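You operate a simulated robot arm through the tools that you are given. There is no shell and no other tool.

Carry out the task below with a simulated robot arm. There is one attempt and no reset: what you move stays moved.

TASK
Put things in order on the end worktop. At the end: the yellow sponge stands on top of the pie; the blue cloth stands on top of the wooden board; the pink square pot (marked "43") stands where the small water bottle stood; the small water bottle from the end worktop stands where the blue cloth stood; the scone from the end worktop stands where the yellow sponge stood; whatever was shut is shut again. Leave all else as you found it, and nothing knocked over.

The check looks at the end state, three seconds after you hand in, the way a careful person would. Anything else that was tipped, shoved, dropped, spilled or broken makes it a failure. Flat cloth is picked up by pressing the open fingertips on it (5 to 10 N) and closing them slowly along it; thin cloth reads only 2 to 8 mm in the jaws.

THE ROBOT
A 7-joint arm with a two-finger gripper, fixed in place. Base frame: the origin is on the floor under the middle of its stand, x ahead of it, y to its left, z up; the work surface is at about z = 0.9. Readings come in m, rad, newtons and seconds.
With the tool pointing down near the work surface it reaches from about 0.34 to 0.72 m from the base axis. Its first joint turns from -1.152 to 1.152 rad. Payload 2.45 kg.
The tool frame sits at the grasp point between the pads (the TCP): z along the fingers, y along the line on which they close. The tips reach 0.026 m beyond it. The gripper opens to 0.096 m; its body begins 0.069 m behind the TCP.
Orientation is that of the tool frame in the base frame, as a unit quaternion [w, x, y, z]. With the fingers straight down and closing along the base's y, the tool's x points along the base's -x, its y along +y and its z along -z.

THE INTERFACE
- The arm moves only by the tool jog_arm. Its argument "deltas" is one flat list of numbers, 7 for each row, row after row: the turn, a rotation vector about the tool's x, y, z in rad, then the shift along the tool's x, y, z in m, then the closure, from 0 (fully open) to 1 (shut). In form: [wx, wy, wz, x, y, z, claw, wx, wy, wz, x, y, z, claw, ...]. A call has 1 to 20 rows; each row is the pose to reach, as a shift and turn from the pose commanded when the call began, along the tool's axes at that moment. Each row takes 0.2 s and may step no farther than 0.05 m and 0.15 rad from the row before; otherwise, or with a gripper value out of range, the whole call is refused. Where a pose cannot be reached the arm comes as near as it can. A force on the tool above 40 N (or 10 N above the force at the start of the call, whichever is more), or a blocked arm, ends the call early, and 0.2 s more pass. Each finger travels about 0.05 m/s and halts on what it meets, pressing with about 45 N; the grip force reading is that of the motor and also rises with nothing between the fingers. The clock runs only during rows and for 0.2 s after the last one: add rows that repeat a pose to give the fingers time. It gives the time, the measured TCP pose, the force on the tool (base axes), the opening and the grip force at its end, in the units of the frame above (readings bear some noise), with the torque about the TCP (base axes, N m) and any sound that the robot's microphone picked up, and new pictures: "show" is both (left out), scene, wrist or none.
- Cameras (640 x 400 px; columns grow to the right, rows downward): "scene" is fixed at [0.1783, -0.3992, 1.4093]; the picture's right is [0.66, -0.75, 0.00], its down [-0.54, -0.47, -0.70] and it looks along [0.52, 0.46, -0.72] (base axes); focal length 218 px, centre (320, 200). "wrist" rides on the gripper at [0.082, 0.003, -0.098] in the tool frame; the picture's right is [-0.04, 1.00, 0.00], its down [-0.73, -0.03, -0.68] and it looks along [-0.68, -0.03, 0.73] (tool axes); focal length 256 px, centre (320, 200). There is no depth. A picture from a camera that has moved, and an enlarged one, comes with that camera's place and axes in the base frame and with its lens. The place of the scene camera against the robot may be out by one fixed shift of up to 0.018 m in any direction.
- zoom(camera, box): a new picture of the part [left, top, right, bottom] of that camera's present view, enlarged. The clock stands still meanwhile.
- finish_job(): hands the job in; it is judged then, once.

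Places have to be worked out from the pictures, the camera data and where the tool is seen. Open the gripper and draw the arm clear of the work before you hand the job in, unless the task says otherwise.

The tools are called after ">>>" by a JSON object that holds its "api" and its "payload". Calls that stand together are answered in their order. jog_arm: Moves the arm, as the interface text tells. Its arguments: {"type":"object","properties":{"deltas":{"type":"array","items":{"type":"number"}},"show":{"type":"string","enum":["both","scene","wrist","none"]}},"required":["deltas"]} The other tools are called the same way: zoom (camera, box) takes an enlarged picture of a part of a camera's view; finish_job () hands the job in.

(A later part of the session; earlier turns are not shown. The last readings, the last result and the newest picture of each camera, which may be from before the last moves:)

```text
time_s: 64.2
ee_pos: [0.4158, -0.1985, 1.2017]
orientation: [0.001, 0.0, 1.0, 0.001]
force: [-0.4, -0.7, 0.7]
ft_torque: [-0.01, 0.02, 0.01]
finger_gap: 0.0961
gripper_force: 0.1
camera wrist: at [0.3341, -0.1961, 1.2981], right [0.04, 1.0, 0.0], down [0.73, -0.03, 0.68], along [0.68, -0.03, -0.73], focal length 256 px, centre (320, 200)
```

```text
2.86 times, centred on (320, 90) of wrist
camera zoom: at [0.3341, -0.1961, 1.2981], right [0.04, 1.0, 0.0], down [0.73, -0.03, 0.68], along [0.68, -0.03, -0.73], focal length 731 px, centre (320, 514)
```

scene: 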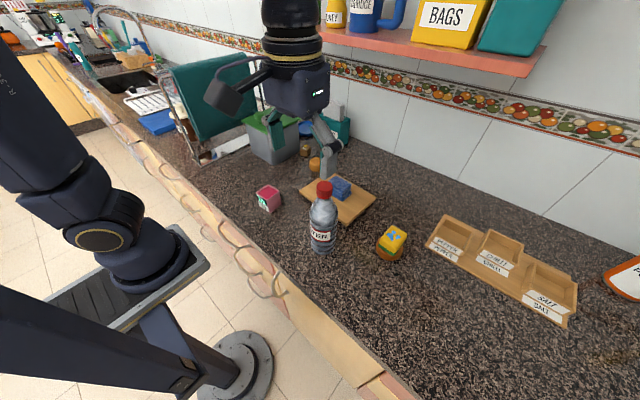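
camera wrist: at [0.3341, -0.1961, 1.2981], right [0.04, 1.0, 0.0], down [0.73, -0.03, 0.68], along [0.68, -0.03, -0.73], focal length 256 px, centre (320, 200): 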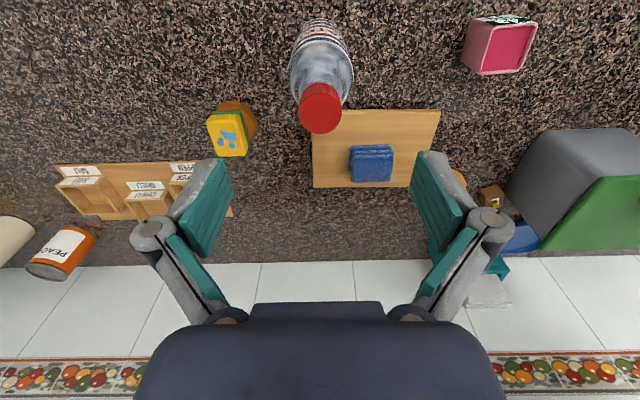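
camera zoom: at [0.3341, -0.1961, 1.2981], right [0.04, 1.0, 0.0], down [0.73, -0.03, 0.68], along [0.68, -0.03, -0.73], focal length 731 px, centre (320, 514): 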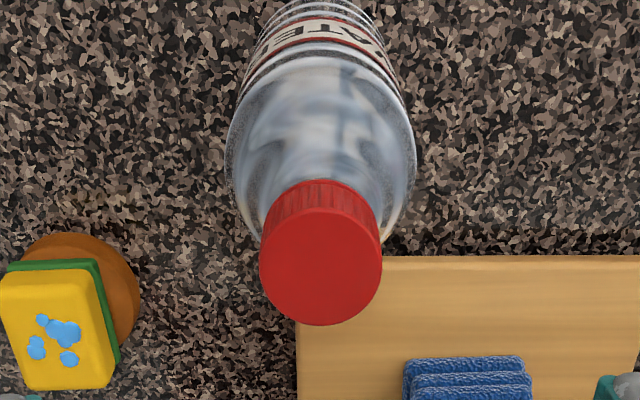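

Triangulated: cap top centre (0.419, -0.200, 1.110), cap Ø ≈ 0.0327 m and ≈ 0.016 m tall. I lower the open gripper around the cap to TCP z ≈ 1.118 (tips ≈ 1.092).

>>> {"api": "jog_arm", "payload": {"deltas": [0, 0, 0, -0.003, -0.0005, 0.02, 0, 0, 0, 0, -0.003, -0.0005, 0.045, 0, 0, 0, 0, -0.003, -0.0005, 0.065, 0, 0, 0, 0, -0.003, -0.0005, 0.077, 0, 0, 0, 0, -0.003, -0.0005, 0.083, 0, 0, 0, 0, -0.003, -0.0005, 0.083, 0]}}

>>> {"api": "zoom", "payload": {"camera": "wrist", "box": [200, 80, 440, 240]}}

>>> {"api": "zoom", "payload": {"camera": "scene", "box": [260, 120, 400, 260]}}

```text
time_s: 65.6
ee_pos: [0.4184, -0.2008, 1.1183]
orientation: [-0.001, -0.001, 1.0, -0.001]
force: [0.2, -0.4, -0.4]
ft_torque: [-0.01, -0.01, 0.0]
finger_gap: 0.0959
gripper_force: 0.1
camera wrist: at [0.3359, -0.1981, 1.2141], right [0.04, 1.0, 0.0], down [0.73, -0.03, 0.68], along [0.68, -0.03, -0.73], focal length 256 px, centre (320, 200)
```

scene: 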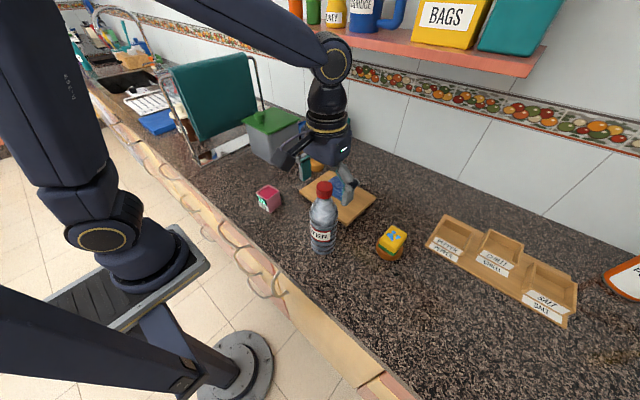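
wrist: 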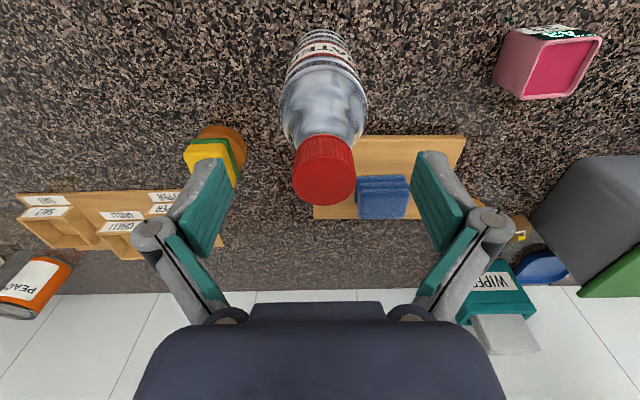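

```text
2.50 times, centred on (320, 160) of wrist
camera zoom: at [0.3359, -0.1981, 1.2141], right [0.04, 1.0, 0.0], down [0.73, -0.03, 0.68], along [0.68, -0.03, -0.73], focal length 640 px, centre (320, 300)
```

zoom: 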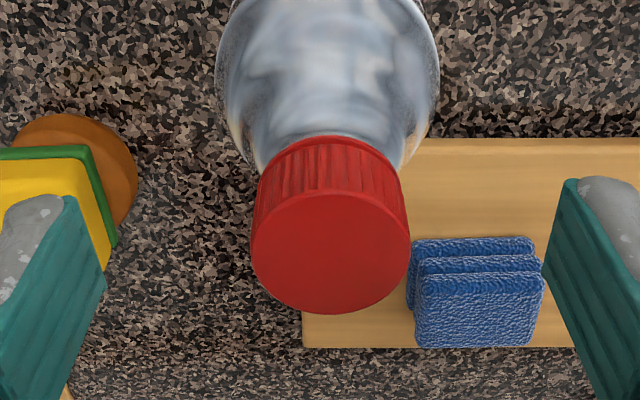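

```text
2.86 times, centred on (330, 190) of scene
camera zoom: at [0.1783, -0.3992, 1.4093], right [0.66, -0.75, 0.0], down [-0.54, -0.47, -0.7], along [0.52, 0.46, -0.72], focal length 622 px, centre (291, 229)
```

zoom: 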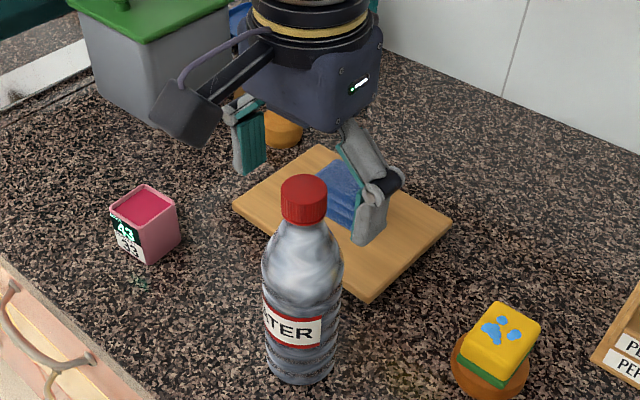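

The cap sits centred between the fingers at (0.419, -0.200). I close gently on it.

>>> {"api": "jog_arm", "payload": {"deltas": [0, 0, 0, 0, 0.0005, 0, 0.2, 0, 0, 0, 0, 0.0005, 0, 0.4, 0, 0, 0, 0, 0.0005, 0, 0.55, 0, 0, 0, 0, 0.0005, 0, 0.62, 0, 0, 0, 0, 0.0005, 0, 0.7, 0, 0, 0, 0, 0.0005, 0, 0.85, 0, 0, 0, 0, 0.0005, 0, 1, 0, 0, 0, 0, 0.0005, 0, 1]}}

>>> {"api": "zoom", "payload": {"camera": "scene", "box": [260, 140, 380, 260]}}

```text
time_s: 67.4
ee_pos: [0.418, -0.2, 1.1179]
orientation: [0.001, -0.001, 1.0, 0.0]
force: [0.3, 1.2, 2.5]
ft_torque: [0.16, 0.04, 0.03]
finger_gap: 0.0311
gripper_force: 44.4
camera wrist: at [0.336, -0.1973, 1.2145], right [0.04, 1.0, 0.0], down [0.73, -0.03, 0.68], along [0.68, -0.03, -0.73], focal length 256 px, centre (320, 200)
```

scene: 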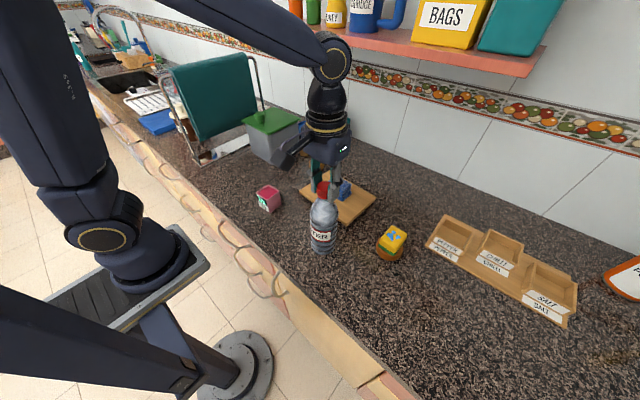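
wrist: 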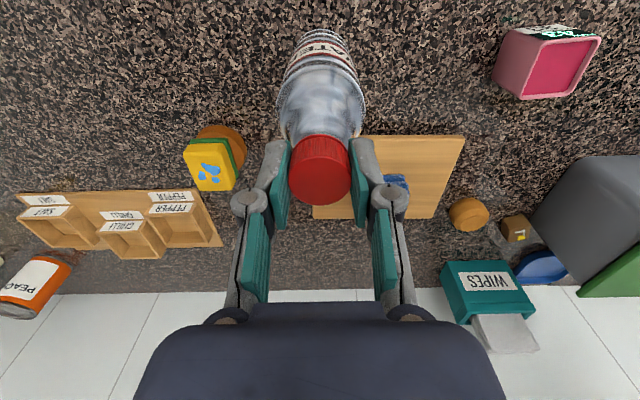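

```text
3.33 times, centred on (320, 200) of scene
camera zoom: at [0.1783, -0.3991, 1.4093], right [0.66, -0.75, 0.0], down [-0.54, -0.47, -0.7], along [0.52, 0.46, -0.72], focal length 726 px, centre (320, 200)
```

zoom: 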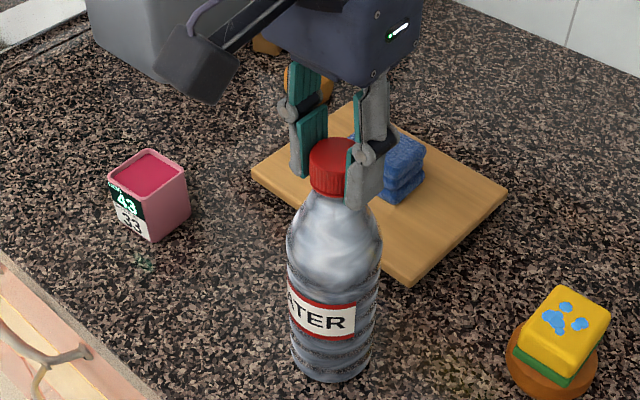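

Cap gripped (0.0311 m). I lift slowly 3 cm and read the load.

>>> {"api": "jog_arm", "payload": {"deltas": [0, 0, 0, 0, 0, -0.004, 1, 0, 0, 0, 0, 0, -0.01, 1, 0, 0, 0, 0, 0, -0.02, 1, 0, 0, 0, 0, 0, -0.03, 1, 0, 0, 0, 0, 0, -0.03, 1]}}

```text
time_s: 68.6
ee_pos: [0.42, -0.1994, 1.1477]
orientation: [0.0, -0.001, 1.0, 0.0]
force: [-0.3, -0.5, -5.8]
ft_torque: [-0.01, -0.01, -0.03]
finger_gap: 0.031
gripper_force: 45.5
camera wrist: at [0.3366, -0.1967, 1.2441], right [0.04, 1.0, 0.0], down [0.73, -0.03, 0.68], along [0.68, -0.03, -0.73], focal length 256 px, centre (320, 200)
```

scene: 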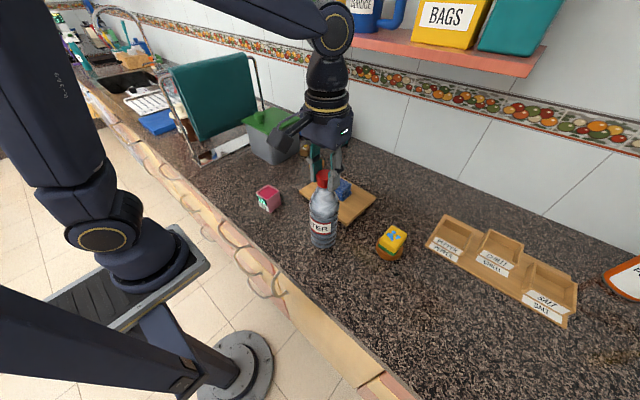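
wrist: 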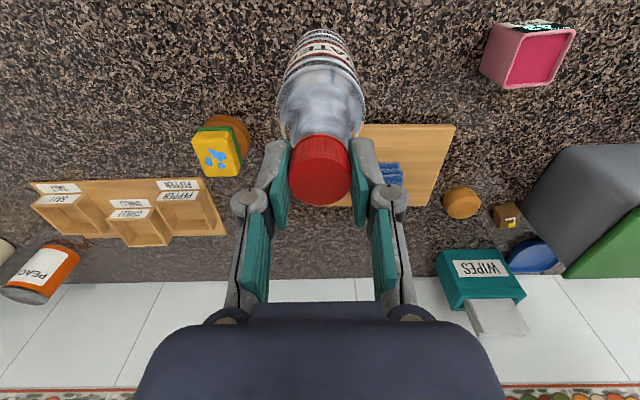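

The bottle hangs upright (5.8 N). I raise it on to TCP z ≈ 1.255, so its base clears the pink pot by ~7 cm.

>>> {"api": "jog_arm", "payload": {"deltas": [0, 0, 0, 0, 0, -0.01, 1, 0, 0, 0, 0, 0, -0.03, 1, 0, 0, 0, 0, 0, -0.055, 1, 0, 0, 0, 0, 0, -0.08, 1, 0, 0, 0, 0, 0, -0.1, 1, 0, 0, 0, 0, 0, -0.108, 1, 0, 0, 0, 0, 0, -0.108, 1], "show": "scene"}}

```text
time_s: 70.2
ee_pos: [0.4197, -0.1993, 1.2547]
orientation: [0.001, -0.001, 1.0, 0.0]
force: [-0.2, -0.3, -5.3]
ft_torque: [0.01, 0.0, -0.02]
finger_gap: 0.031
gripper_force: 44.9
```

scene: 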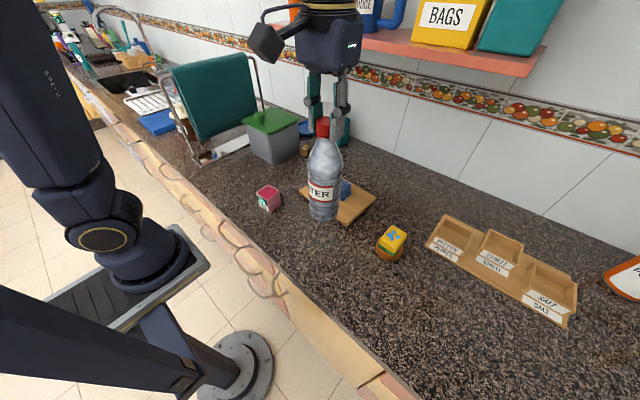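

Now I carry it smoothly to the left to y ≈ 0.26 at constant height.

>>> {"api": "jog_arm", "payload": {"deltas": [0, 0, 0, 0, 0.01, 0, 1, 0, 0, 0, 0, 0.03, 0, 1, 0, 0, 0, 0, 0.06, 0, 1, 0, 0, 0, 0, 0.09, 0, 1, 0, 0, 0, 0, 0.12, 0, 1, 0, 0, 0, 0, 0.15, 0, 1, 0, 0, 0, 0, 0.18, 0, 1, 0, 0, 0, 0, 0.21, 0, 1, 0, 0, 0, 0, 0.24, 0, 1, 0, 0, 0, 0, 0.27, 0, 1, 0, 0, 0, 0, 0.3, 0, 1, 0, 0, 0, 0, 0.33, 0, 1, 0, 0, 0, 0, 0.36, 0, 1, 0, 0, 0, 0, 0.39, 0, 1, 0, 0, 0, 0, 0.42, 0, 1, 0, 0, 0, 0, 0.44, 0, 1, 0, 0, 0, 0, 0.453, 0, 1, 0, 0, 0, 0, 0.459, 0, 1, 0, 0, 0, 0, 0.459, 0, 1]}}

>>> {"api": "zoom", "payload": {"camera": "scene", "box": [150, 40, 310, 220]}}

```text
time_s: 74.2
ee_pos: [0.4171, 0.2592, 1.255]
orientation: [0.001, -0.001, 1.0, 0.0]
force: [0.1, 0.7, -4.5]
ft_torque: [0.02, 0.0, 0.03]
finger_gap: 0.0308
gripper_force: 44.7
camera wrist: at [0.3349, 0.2636, 1.3511], right [0.04, 1.0, 0.0], down [0.73, -0.03, 0.68], along [0.68, -0.03, -0.73], focal length 256 px, centre (320, 200)
```

scene: 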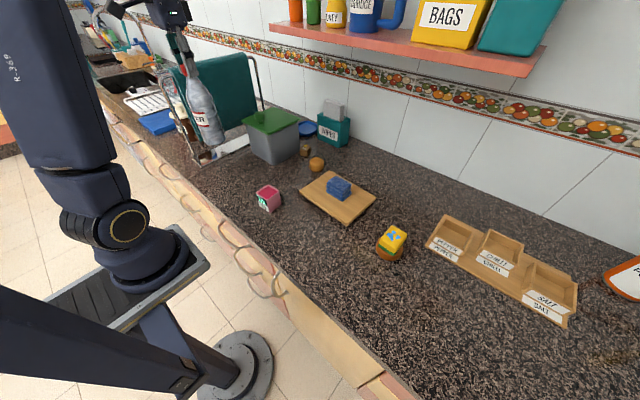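
wrist: 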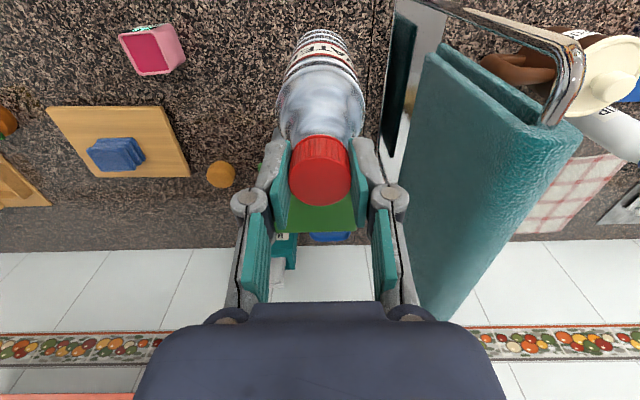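

```text
2.22 times, centred on (230, 130) of scene
camera zoom: at [0.1784, -0.3992, 1.4093], right [0.66, -0.75, 0.0], down [-0.54, -0.47, -0.7], along [0.52, 0.46, -0.72], focal length 484 px, centre (520, 356)
```

zoom: 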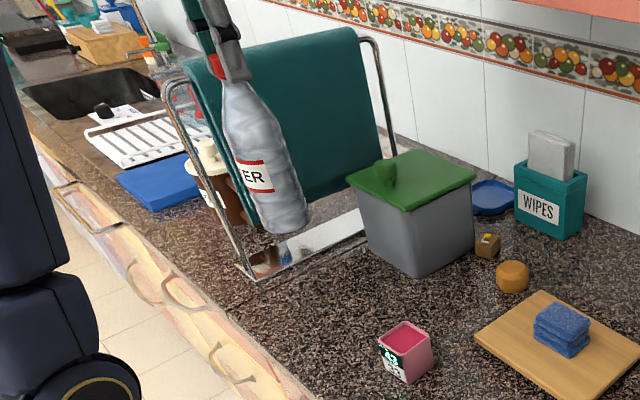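

The bottle hangs free of the rack (towel face at y ≈ 0.40). I lower it slowly to just above the counter at (0.419, 0.26).

>>> {"api": "jog_arm", "payload": {"deltas": [0, 0, 0, -0.002, 0, 0.01, 1, 0, 0, 0, -0.002, 0, 0.03, 1, 0, 0, 0, -0.002, 0, 0.055, 1, 0, 0, 0, -0.002, 0, 0.08, 1, 0, 0, 0, -0.002, 0, 0.1, 1, 0, 0, 0, -0.002, 0, 0.117, 1, 0, 0, 0, -0.002, 0, 0.127, 1, 0, 0, 0, -0.002, 0, 0.132, 1, 0, 0, 0, -0.002, 0, 0.135, 1, 0, 0, 0, -0.002, 0, 0.135, 1]}}

>>> {"api": "zoom", "payload": {"camera": "scene", "box": [150, 60, 310, 220]}}

```text
time_s: 76.4
ee_pos: [0.4199, 0.2597, 1.1208]
orientation: [0.0, -0.001, 1.0, -0.001]
force: [0.1, 0.4, -5.7]
ft_torque: [-0.02, -0.03, -0.01]
finger_gap: 0.0312
gripper_force: 45.4
camera wrist: at [0.3369, 0.2631, 1.2177], right [0.04, 1.0, 0.0], down [0.73, -0.03, 0.68], along [0.68, -0.03, -0.73], focal length 256 px, centre (320, 200)
```

scene: 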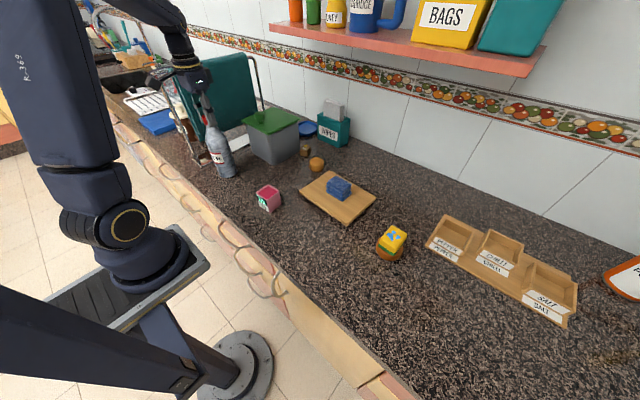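
wrist: 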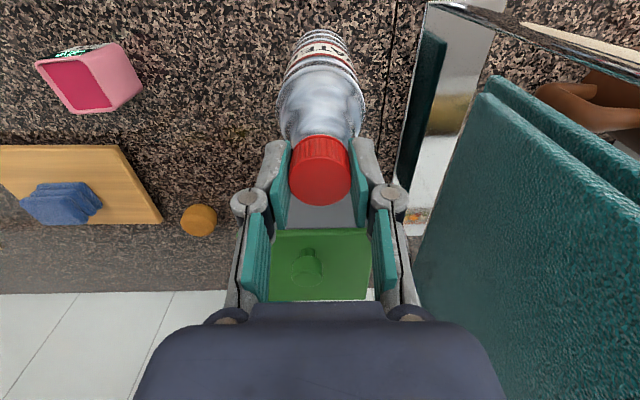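

```text
2.50 times, centred on (230, 140) of scene
camera zoom: at [0.1784, -0.3992, 1.4093], right [0.66, -0.75, 0.0], down [-0.54, -0.47, -0.7], along [0.52, 0.46, -0.72], focal length 544 px, centre (545, 350)
```

zoom: 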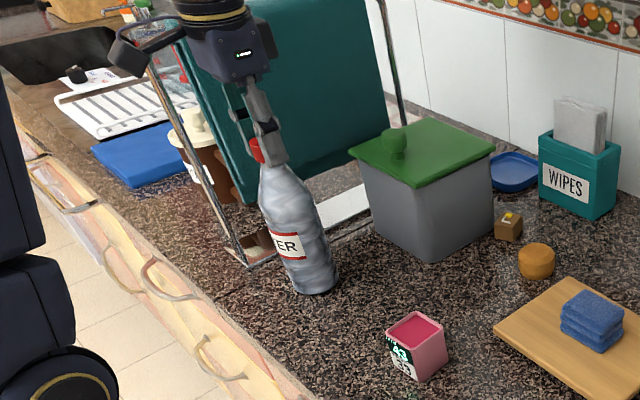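

Still hanging (5.7 N). I lower another 3 mm in 1 mm steps until the counter takes the weight.

>>> {"api": "jog_arm", "payload": {"deltas": [0, 0, 0, 0, 0, 0.001, 1, 0, 0, 0, 0, 0, 0.002, 1, 0, 0, 0, 0, 0, 0.003, 1, 0, 0, 0, 0, 0, 0.003, 1], "show": "wrist"}}

```text
time_s: 77.4
ee_pos: [0.4205, 0.2607, 1.1187]
orientation: [0.001, -0.002, 1.0, 0.001]
force: [-1.7, 0.1, 9.7]
ft_torque: [-0.32, 0.49, -0.04]
finger_gap: 0.031
gripper_force: 44.9
camera wrist: at [0.3375, 0.2637, 1.2144], right [0.04, 1.0, 0.0], down [0.73, -0.03, 0.68], along [0.68, -0.02, -0.73], focal length 256 px, centre (320, 200)
```

wrist: 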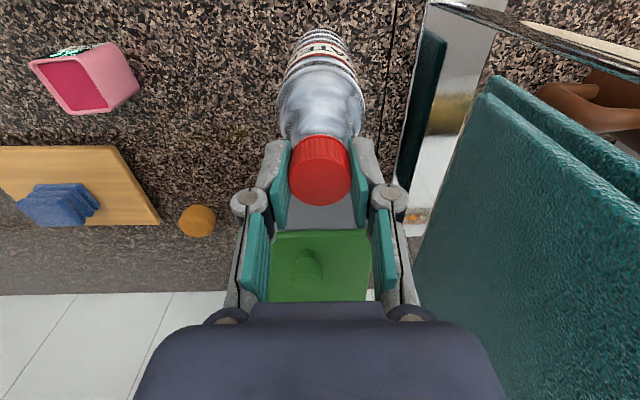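

Base is on the counter (9.7 N press). I ease up 0.8 mm and open the fingers symmetrically a little, then check.

>>> {"api": "jog_arm", "payload": {"deltas": [0, 0, 0, 0, 0, -0.0008, 1, 0, 0, 0, 0, 0, -0.0008, 0.68, 0, 0, 0, 0, 0, -0.0008, 0.6, 0, 0, 0, 0, 0, -0.0008, 0.45, 0, 0, 0, 0, 0, -0.0008, 0.3, 0, 0, 0, 0, 0, -0.0008, 0.2, 0, 0, 0, 0, 0, -0.0008, 0.2]}}

```text
time_s: 79.0
ee_pos: [0.4206, 0.2599, 1.118]
orientation: [0.001, -0.001, 1.0, 0.0]
force: [-0.7, -0.2, 0.1]
ft_torque: [0.02, 0.02, 0.01]
finger_gap: 0.0766
gripper_force: 0.1
camera wrist: at [0.3377, 0.2633, 1.2148], right [0.04, 1.0, 0.0], down [0.73, -0.03, 0.68], along [0.68, -0.03, -0.73], focal length 256 px, centre (320, 200)
```

scene: 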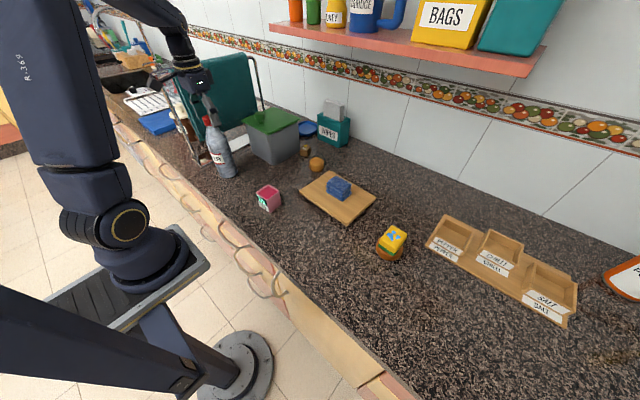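
wrist: 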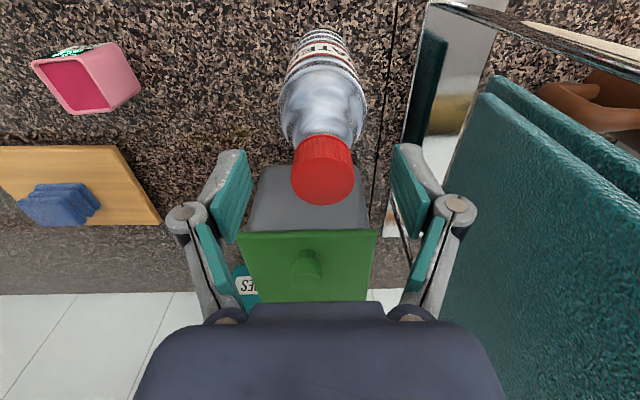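

The bottle stands upright on its new spot. I rise clear of the cap and move right to look at the pink pot (≈ (0.41, 0.01)).

>>> {"api": "jog_arm", "payload": {"deltas": [0, 0, 0, 0, 0, -0.03, 0.2, 0, 0, 0, 0, 0, -0.07, 0.2, 0, 0, 0, 0, 0, -0.1, 0.1, 0, 0, 0, 0, -0.03, -0.11, 0, 0, 0, 0, 0.01, -0.07, -0.11, 0, 0, 0, 0, 0.02, -0.11, -0.11, 0, 0, 0, 0, 0.03, -0.15, -0.11, 0, 0, 0, 0, 0.04, -0.19, -0.08, 0, 0, 0, 0, 0.05, -0.22, -0.045, 0, 0, 0, 0, 0.06, -0.25, -0.01, 0, 0, 0, 0, 0.06, -0.25, 0.0, 0]}}

>>> {"api": "zoom", "payload": {"camera": "wrist", "box": [220, 20, 420, 160]}}

>>> {"api": "zoom", "payload": {"camera": "scene", "box": [180, 90, 300, 220]}}

```text
refused: row 8 steps farther than a row can; nothing moved
```

```text
2.86 times, centred on (320, 90) of wrist
camera zoom: at [0.3377, 0.2633, 1.2148], right [0.04, 1.0, 0.0], down [0.73, -0.03, 0.68], along [0.68, -0.03, -0.73], focal length 731 px, centre (320, 514)
```

zoom: 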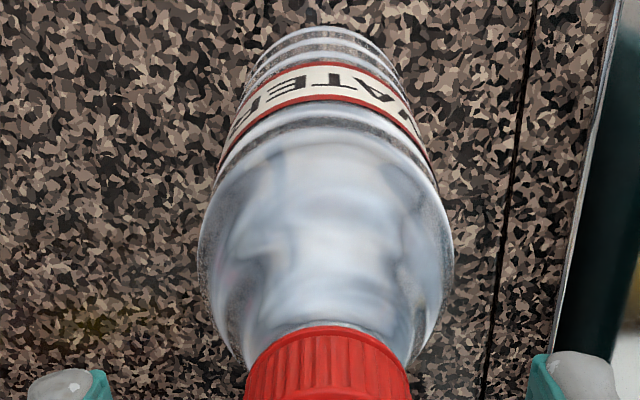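

```text
3.08 times, centred on (240, 155) of scene
camera zoom: at [0.1783, -0.3992, 1.4093], right [0.66, -0.75, 0.0], down [-0.54, -0.47, -0.7], along [0.52, 0.46, -0.72], focal length 670 px, centre (566, 338)
```

zoom: 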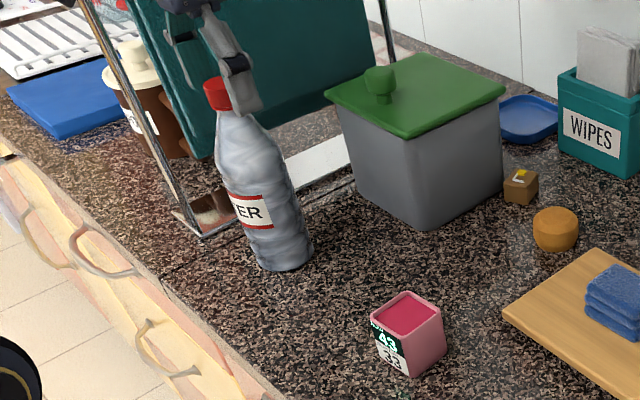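

The call was refused for one long step; the bottle stands fine. I resend with smaller steps.

>>> {"api": "jog_arm", "payload": {"deltas": [0, 0, 0, 0, 0, -0.03, 0.2, 0, 0, 0, 0, 0, -0.07, 0.2, 0, 0, 0, 0, 0, -0.1, 0.1, 0, 0, 0, 0, -0.03, -0.11, 0, 0, 0, 0, 0.01, -0.07, -0.11, 0, 0, 0, 0, 0.02, -0.11, -0.11, 0, 0, 0, 0, 0.03, -0.15, -0.11, 0, 0, 0, 0, 0.04, -0.185, -0.085, 0, 0, 0, 0, 0.05, -0.215, -0.055, 0, 0, 0, 0, 0.06, -0.24, -0.02, 0, 0, 0, 0, 0.06, -0.25, 0.0, 0]}}

>>> {"api": "zoom", "payload": {"camera": "wrist", "box": [220, 20, 420, 160]}}

>>> {"api": "zoom", "payload": {"camera": "scene", "box": [180, 90, 300, 220]}}

```text
time_s: 81.4
ee_pos: [0.3581, 0.0095, 1.1189]
orientation: [0.0, -0.002, 1.0, 0.001]
force: [-0.2, -0.2, -0.5]
ft_torque: [0.05, 0.01, 0.0]
finger_gap: 0.0962
gripper_force: 0.1
camera wrist: at [0.2754, 0.0128, 1.2149], right [0.04, 1.0, 0.0], down [0.73, -0.03, 0.68], along [0.68, -0.02, -0.73], focal length 256 px, centre (320, 200)
```

scene: 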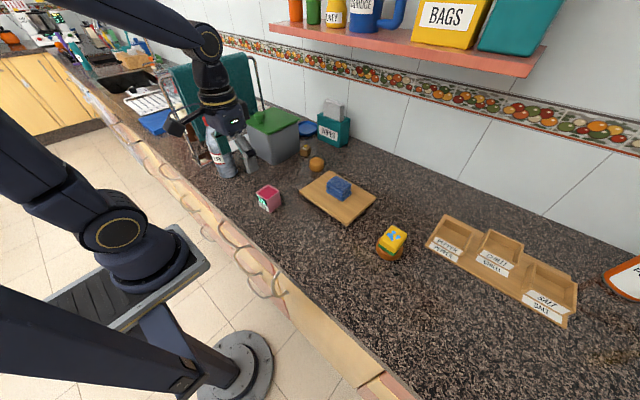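
wrist: 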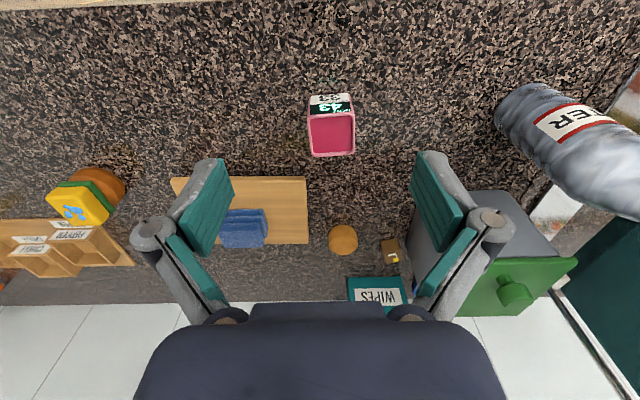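

```text
2.86 times, centred on (320, 90) of wrist
camera zoom: at [0.2754, 0.0128, 1.2149], right [0.04, 1.0, 0.0], down [0.73, -0.03, 0.68], along [0.68, -0.02, -0.73], focal length 731 px, centre (320, 514)
```

zoom: 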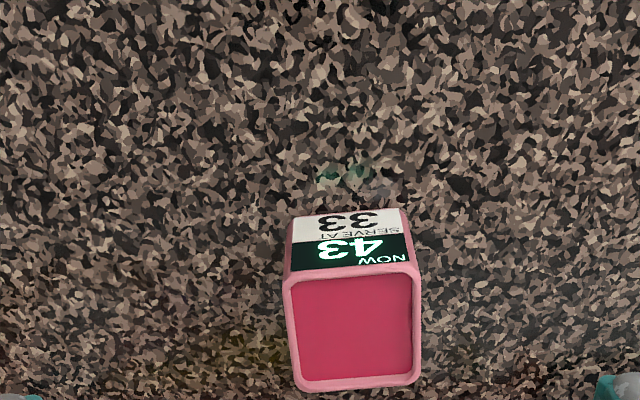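

```text
3.08 times, centred on (240, 155) of scene
camera zoom: at [0.1783, -0.3992, 1.4093], right [0.66, -0.75, 0.0], down [-0.54, -0.47, -0.7], along [0.52, 0.46, -0.72], focal length 670 px, centre (566, 338)
```

zoom: 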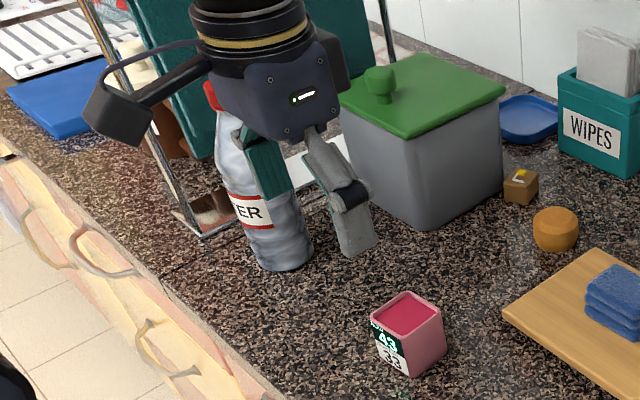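

The pot's top is x 0.3925–0.440, y -0.002–0.0475 (centre (0.416, 0.023)), about 0.064 m tall, aligned with the axes. I go above it, to TCP z ≈ 1.03.

>>> {"api": "jog_arm", "payload": {"deltas": [0, 0, 0, -0.02, 0.0045, 0.03, 0, 0, 0, 0, -0.04, 0.009, 0.06, 0, 0, 0, 0, -0.058, 0.0135, 0.089, 0, 0, 0, 0, -0.058, 0.0135, 0.089, 0], "show": "wrist"}}

>>> {"api": "zoom", "payload": {"camera": "wrist", "box": [220, 40, 420, 200]}}

```text
time_s: 82.4
ee_pos: [0.4182, 0.0239, 1.0278]
orientation: [0.001, -0.001, 1.0, 0.0]
force: [-0.5, -0.2, -0.7]
ft_torque: [0.03, 0.01, 0.02]
finger_gap: 0.0959
gripper_force: 0.1
camera wrist: at [0.335, 0.0267, 1.1239], right [0.04, 1.0, 0.0], down [0.73, -0.03, 0.68], along [0.68, -0.03, -0.73], focal length 256 px, centre (320, 200)
```

wrist: 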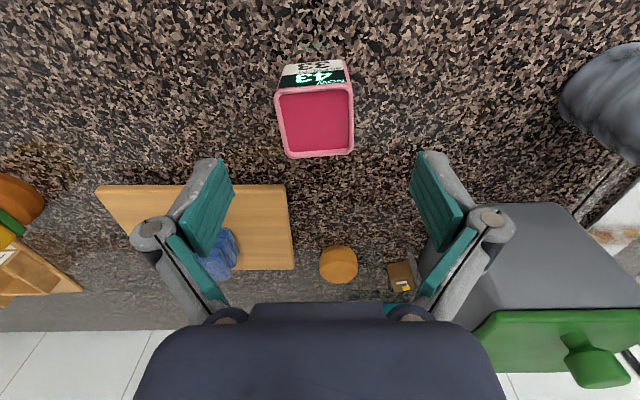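

```text
2.50 times, centred on (320, 120) of wrist
camera zoom: at [0.335, 0.0267, 1.1239], right [0.04, 1.0, 0.0], down [0.73, -0.03, 0.68], along [0.68, -0.03, -0.73], focal length 640 px, centre (320, 400)
```

zoom: 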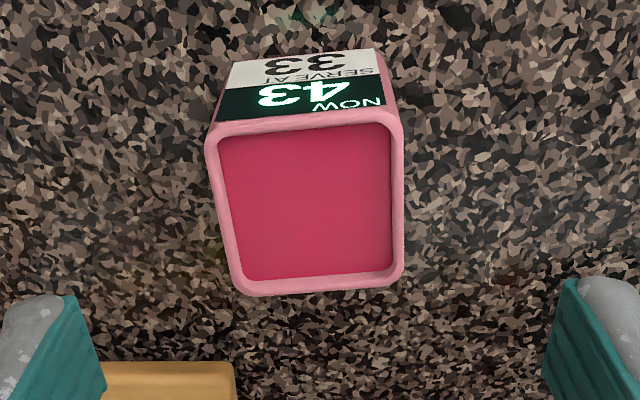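

Refined: centre (0.4155, 0.0215), turned by about +0.04 rad. I align the gripper to that and descend around the pot to TCP z ≈ 0.94.

>>> {"api": "jog_arm", "payload": {"deltas": [0, 0, -0.04, 0.002, -0.002, 0.02, 0, 0, 0, -0.04, 0.002, -0.002, 0.045, 0, 0, 0, -0.04, 0.002, -0.002, 0.068, 0, 0, 0, -0.04, 0.002, -0.002, 0.081, 0, 0, 0, -0.04, 0.002, -0.002, 0.088, 0, 0, 0, -0.04, 0.002, -0.002, 0.088, 0]}}

>>> {"api": "zoom", "payload": {"camera": "wrist", "box": [200, 60, 440, 260]}}

```text
time_s: 83.8
ee_pos: [0.4172, 0.0206, 0.9397]
orientation: [0.001, -0.02, 1.0, 0.0]
force: [0.8, 0.2, 0.1]
ft_torque: [0.0, -0.01, 0.02]
finger_gap: 0.0958
gripper_force: 0.0
camera wrist: at [0.3337, 0.0202, 1.0365], right [0.0, 1.0, 0.0], down [0.73, 0.0, 0.68], along [0.68, 0.0, -0.73], focal length 256 px, centre (320, 200)
```

scene: 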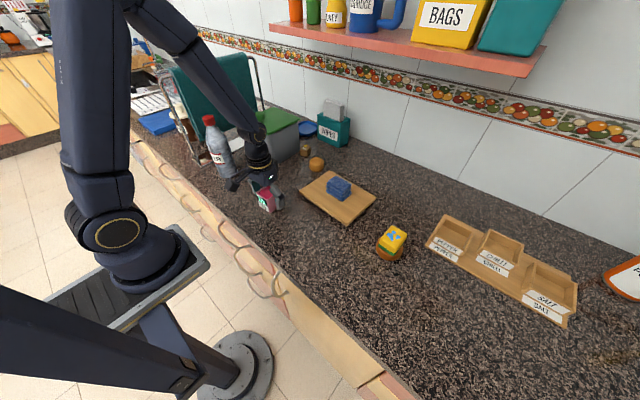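
wrist: 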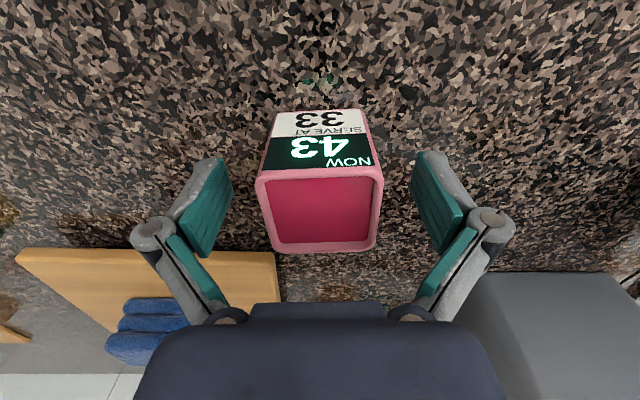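

```text
2.00 times, centred on (320, 160) of wrist
camera zoom: at [0.3337, 0.0202, 1.0365], right [0.0, 1.0, 0.0], down [0.73, 0.0, 0.68], along [0.68, 0.0, -0.73], focal length 512 px, centre (320, 280)
```

zoom: 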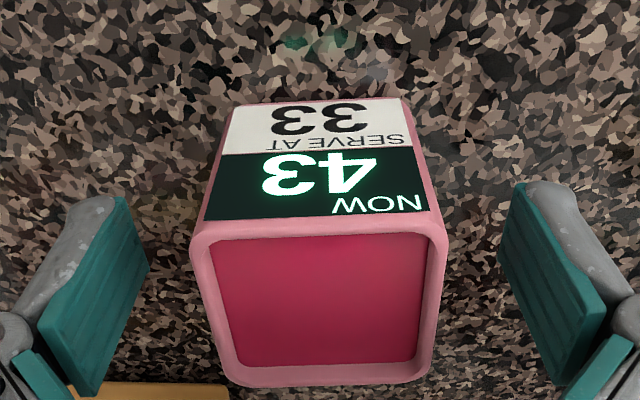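

The pot is centred and square to the pads. Closing.

>>> {"api": "jog_arm", "payload": {"deltas": [0, 0, 0, 0, 0, 0, 0.2, 0, 0, 0, 0, 0, 0, 0.35, 0, 0, 0, 0, 0, 0, 0.45, 0, 0, 0, 0, 0, 0, 0.55, 0, 0, 0, 0, 0, 0, 0.75, 0, 0, 0, 0, 0, 0, 1, 0, 0, 0, 0, 0, 0, 1], "show": "wrist"}}

```text
time_s: 85.4
ee_pos: [0.4155, 0.0208, 0.9396]
orientation: [0.0, -0.021, 1.0, 0.001]
force: [-1.5, 1.2, 6.4]
ft_torque: [0.03, 0.05, 0.1]
finger_gap: 0.0515
gripper_force: 44.5
camera wrist: at [0.3337, 0.0203, 1.0368], right [0.0, 1.0, 0.0], down [0.73, 0.0, 0.68], along [0.68, 0.0, -0.73], focal length 256 px, centre (320, 200)
```

wrist: 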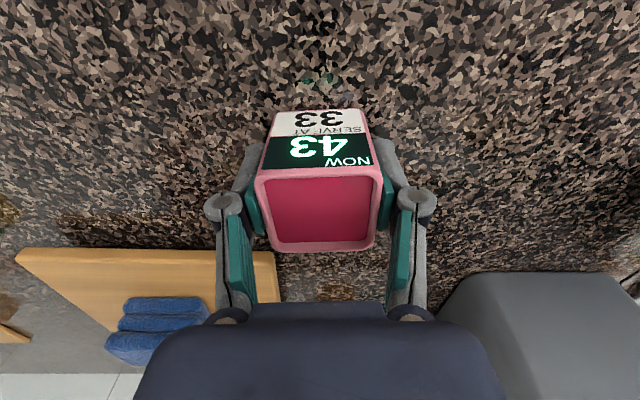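

Held at 0.0515 m. I lift 7 cm slowly, keeping level, and carry the pot to the bottle's former place (0.4185, -0.200).

>>> {"api": "jog_arm", "payload": {"deltas": [0, 0, 0, 0, 0, -0.005, 1, 0, 0, 0, 0, 0, -0.018, 1, 0, 0, 0, 0, 0, -0.038, 1, 0, 0, 0, 0, 0, -0.058, 1, 0, 0, 0, 0, 0, -0.07, 1, 0, 0, 0, 0.0003, -0.01, -0.07, 1, 0, 0, 0, 0.0008, -0.03, -0.07, 1, 0, 0, 0, 0.0015, -0.055, -0.07, 1, 0, 0, 0, 0.0022, -0.083, -0.07, 1, 0, 0, 0, 0.003, -0.111, -0.07, 1, 0, 0, 0, 0.0037, -0.139, -0.07, 1, 0, 0, 0, 0.0045, -0.167, -0.07, 1, 0, 0, 0, 0.0052, -0.192, -0.07, 1, 0, 0, 0, 0.0057, -0.21, -0.07, 1, 0, 0, 0, 0.0059, -0.2214, -0.07, 1, 0, 0, 0, 0.0059, -0.2214, -0.07, 1]}}

```text
time_s: 88.8
ee_pos: [0.4199, -0.1991, 1.01]
orientation: [0.0, -0.021, 1.0, 0.0]
force: [-0.5, -0.7, -0.9]
ft_torque: [-0.01, -0.02, 0.02]
finger_gap: 0.0512
gripper_force: 45.3
camera wrist: at [0.3369, -0.1998, 1.1068], right [0.0, 1.0, 0.0], down [0.73, 0.0, 0.68], along [0.68, 0.0, -0.73], focal length 256 px, centre (320, 200)
```

scene: 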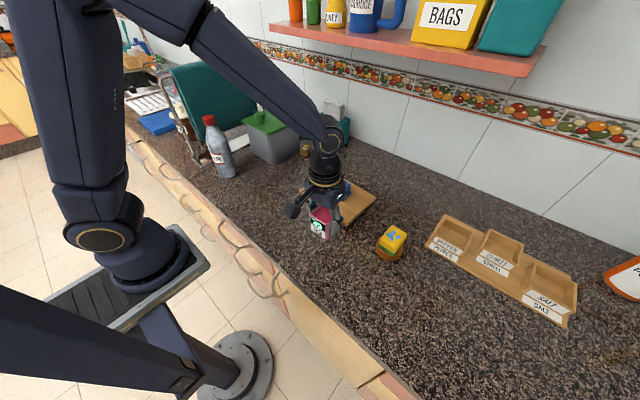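
wrist: 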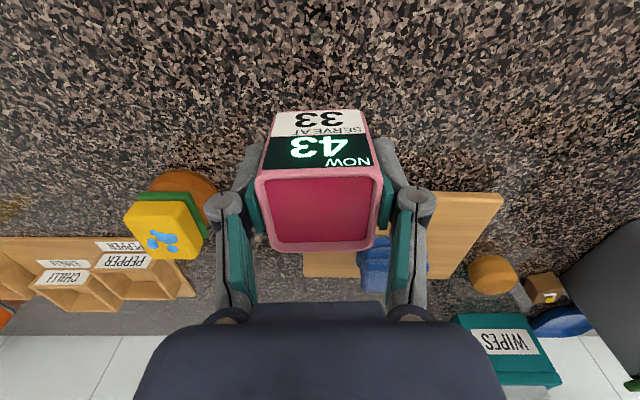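

Above the target spot (0.419, -0.200). I lower slowly to about 2 mm above the counter.

>>> {"api": "jog_arm", "payload": {"deltas": [0, 0, 0, 0, 0, 0.01, 1, 0, 0, 0, 0, 0, 0.028, 1, 0, 0, 0, 0, 0, 0.045, 1, 0, 0, 0, 0, 0, 0.058, 1, 0, 0, 0, 0, 0, 0.065, 1, 0, 0, 0, 0, 0, 0.068, 1, 0, 0, 0, 0, 0, 0.069, 1, 0, 0, 0, 0, 0, 0.069, 1], "show": "scene"}}

```text
time_s: 90.6
ee_pos: [0.4196, -0.1994, 0.9404]
orientation: [0.001, -0.02, 1.0, 0.0]
force: [-0.4, -0.5, -1.5]
ft_torque: [0.0, 0.01, 0.01]
finger_gap: 0.051
gripper_force: 45.2
```

scene: 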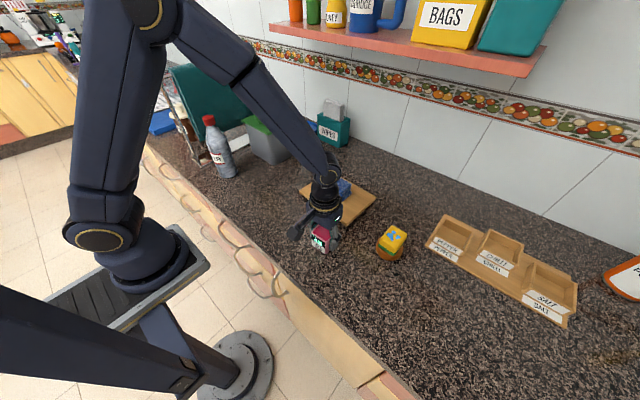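

Nearly there (pot's ~1.5 N weight still on the gripper); I lower another 1.5 mm to feel contact.

>>> {"api": "jog_arm", "payload": {"deltas": [0, 0, 0, 0, 0, 0.0007, 1, 0, 0, 0, 0, 0, 0.0015, 1, 0, 0, 0, 0, 0, 0.0015, 1], "show": "wrist"}}

```text
time_s: 91.4
ee_pos: [0.4204, -0.1991, 0.9396]
orientation: [0.001, -0.022, 1.0, 0.0]
force: [-4.6, 2.5, 12.9]
ft_torque: [0.07, 0.03, 0.1]
finger_gap: 0.0514
gripper_force: 44.8
camera wrist: at [0.3372, -0.1995, 1.0368], right [0.0, 1.0, 0.0], down [0.73, 0.0, 0.68], along [0.68, 0.0, -0.73], focal length 256 px, centre (320, 200)
```

wrist: 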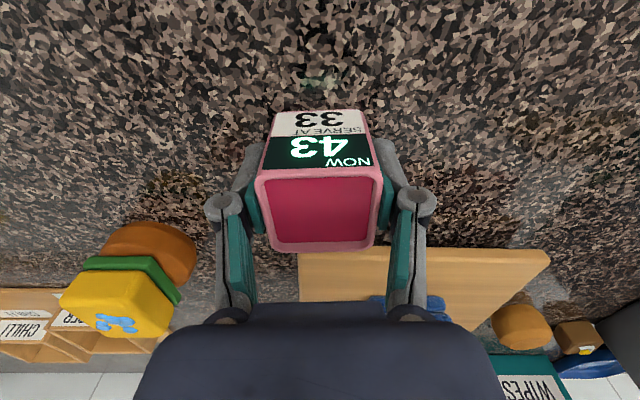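

On the counter (12.9 N). I ease up 0.6 mm, release slowly, then lift straight up.

>>> {"api": "jog_arm", "payload": {"deltas": [0, 0, 0, 0, 0, -0.0006, 1, 0, 0, 0, 0, 0, -0.0006, 0.47, 0, 0, 0, 0, 0, -0.0006, 0.4, 0, 0, 0, 0, 0, -0.0006, 0.3, 0, 0, 0, 0, 0, -0.0006, 0.15, 0, 0, 0, 0, 0, -0.0006, 0.05, 0, 0, 0, 0, 0, -0.0006, 0, 0, 0, 0, 0, 0, -0.02, 0, 0, 0, 0, 0, 0, -0.05, 0, 0, 0, 0, 0, 0, -0.09, 0, 0, 0, 0, 0, 0, -0.135, 0, 0, 0, 0, 0, 0, -0.18, 0]}}

>>> {"api": "zoom", "payload": {"camera": "scene", "box": [180, 100, 420, 270]}}

```text
time_s: 94.0
ee_pos: [0.4175, -0.1992, 1.1202]
orientation: [0.0, -0.021, 1.0, 0.0]
force: [-0.4, -0.4, 0.3]
ft_torque: [-0.01, -0.01, -0.01]
finger_gap: 0.0958
gripper_force: 0.0
camera wrist: at [0.3347, -0.1986, 1.2171], right [0.0, 1.0, 0.0], down [0.73, 0.0, 0.68], along [0.68, 0.0, -0.73], focal length 256 px, centre (320, 200)
```

scene: 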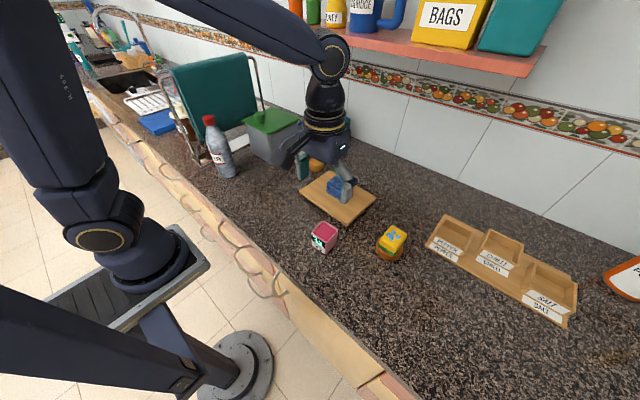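
wrist: 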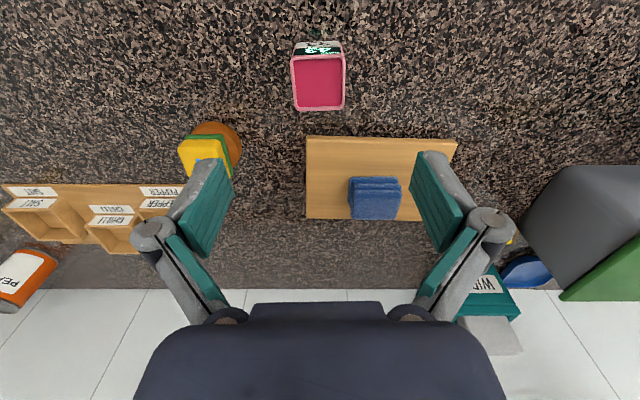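

```text
2.35 times, centred on (300, 185) of scene
camera zoom: at [0.1783, -0.3992, 1.4093], right [0.66, -0.75, 0.0], down [-0.54, -0.47, -0.7], along [0.52, 0.46, -0.72], focal length 512 px, centre (367, 235)
```

zoom: 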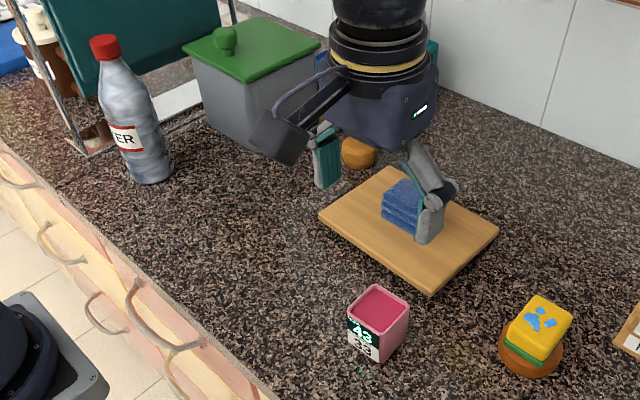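

All five moves appear done. I draw the arm back up to its starting pose and look over the whole scene.

>>> {"api": "jog_arm", "payload": {"deltas": [0, 0, 0, 0, 0, -0.04, 0, 0, 0, 0.04, 0.02, 0.01, -0.08, 0, 0, 0, 0.04, 0.05, 0.02, -0.11, 0, 0, 0, 0.04, 0.084, 0.032, -0.118, 0, 0, 0, 0.04, 0.084, 0.032, -0.118, 0]}}

>>> {"api": "zoom", "payload": {"camera": "scene", "box": [170, 90, 410, 270]}}

>>> {"api": "zoom", "payload": {"camera": "wrist", "box": [0, 60, 320, 260]}}

>>> {"api": "zoom", "payload": {"camera": "wrist", "box": [320, 40, 640, 260]}}

```text
time_s: 95.2
ee_pos: [0.3335, -0.1736, 1.2393]
orientation: [-0.001, -0.001, 1.0, 0.0]
force: [0.2, 0.7, -0.2]
ft_torque: [-0.02, -0.02, 0.01]
finger_gap: 0.0959
gripper_force: 0.0
camera wrist: at [0.2499, -0.169, 1.3355], right [0.04, 1.0, 0.0], down [0.73, -0.03, 0.68], along [0.68, -0.03, -0.73], focal length 256 px, centre (320, 200)
```

scene: 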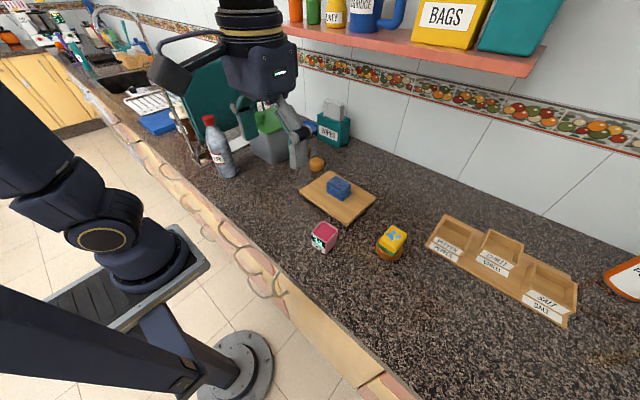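
wrist: 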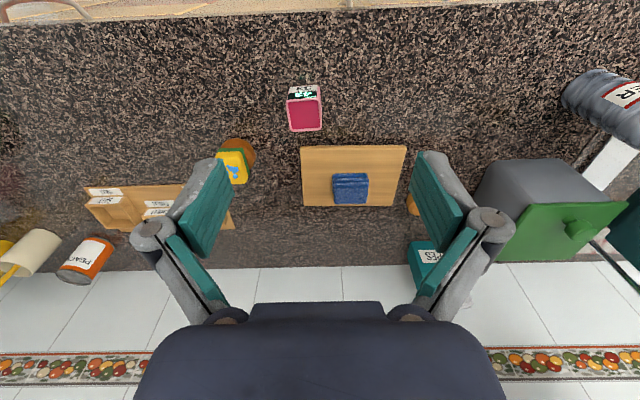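

```text
2.22 times, centred on (290, 180) of scene
camera zoom: at [0.1783, -0.3992, 1.4093], right [0.66, -0.75, 0.0], down [-0.54, -0.47, -0.7], along [0.52, 0.46, -0.72], focal length 484 px, centre (387, 244)
```

zoom: 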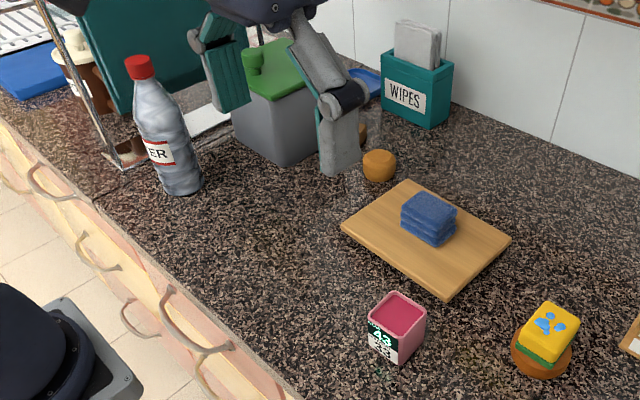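

```text
2.00 times, centred on (160, 160) of wrist
camera zoom: at [0.2499, -0.169, 1.3355], right [0.04, 1.0, 0.0], down [0.73, -0.03, 0.68], along [0.68, -0.03, -0.73], focal length 512 px, centre (640, 280)
```

zoom: 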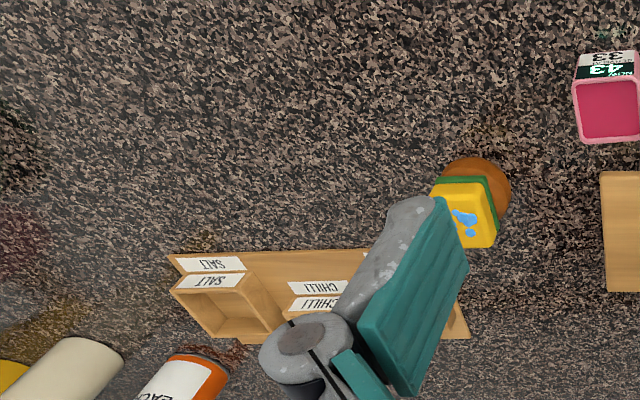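

```text
1.82 times, centred on (480, 150) of wrist
camera zoom: at [0.2499, -0.169, 1.3355], right [0.04, 1.0, 0.0], down [0.73, -0.03, 0.68], along [0.68, -0.03, -0.73], focal length 465 px, centre (29, 291)
```

zoom: 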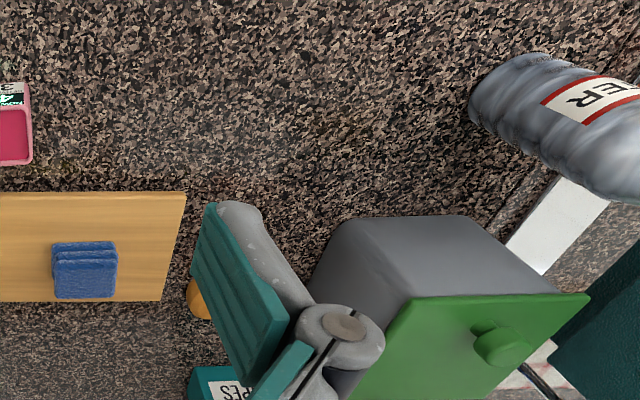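

Everything stands where it should; board, bin, cube and rack look unmoved. Before handing in, I take one more look toward the right part of the worktop, to be sure no other pie or scone sits there.

>>> {"api": "jog_arm", "payload": {"deltas": [0, 0, 0.1, 0, -0.03, 0, 0, 0, 0, 0.2, 0, -0.06, 0, 0, 0, 0, 0.3, 0, -0.09, 0, 0, 0, 0, 0.4, 0, -0.12, 0, 0, 0, 0, 0.5, 0, -0.15, 0, 0, 0, 0, 0.6, 0, -0.15, 0, 0, 0, 0, 0.7, 0, -0.15, 0, 0, 0, 0, 0.8, 0, -0.15, 0, 0], "show": "wrist"}}

```text
time_s: 97.0
ee_pos: [0.3346, -0.3221, 1.2373]
orientation: [0.0, 0.389, 0.921, 0.001]
force: [0.4, -0.4, -0.5]
ft_torque: [0.03, 0.03, 0.0]
finger_gap: 0.0963
gripper_force: 0.1
camera wrist: at [0.2795, -0.2609, 1.3329], right [0.74, 0.67, 0.0], down [0.49, -0.55, 0.68], along [0.45, -0.51, -0.73], focal length 256 px, centre (320, 200)
```

wrist: 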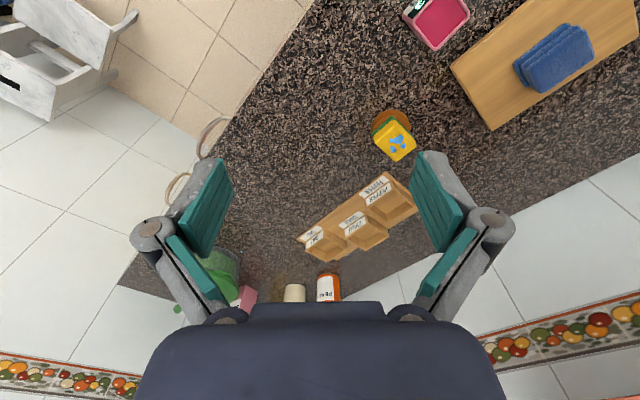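

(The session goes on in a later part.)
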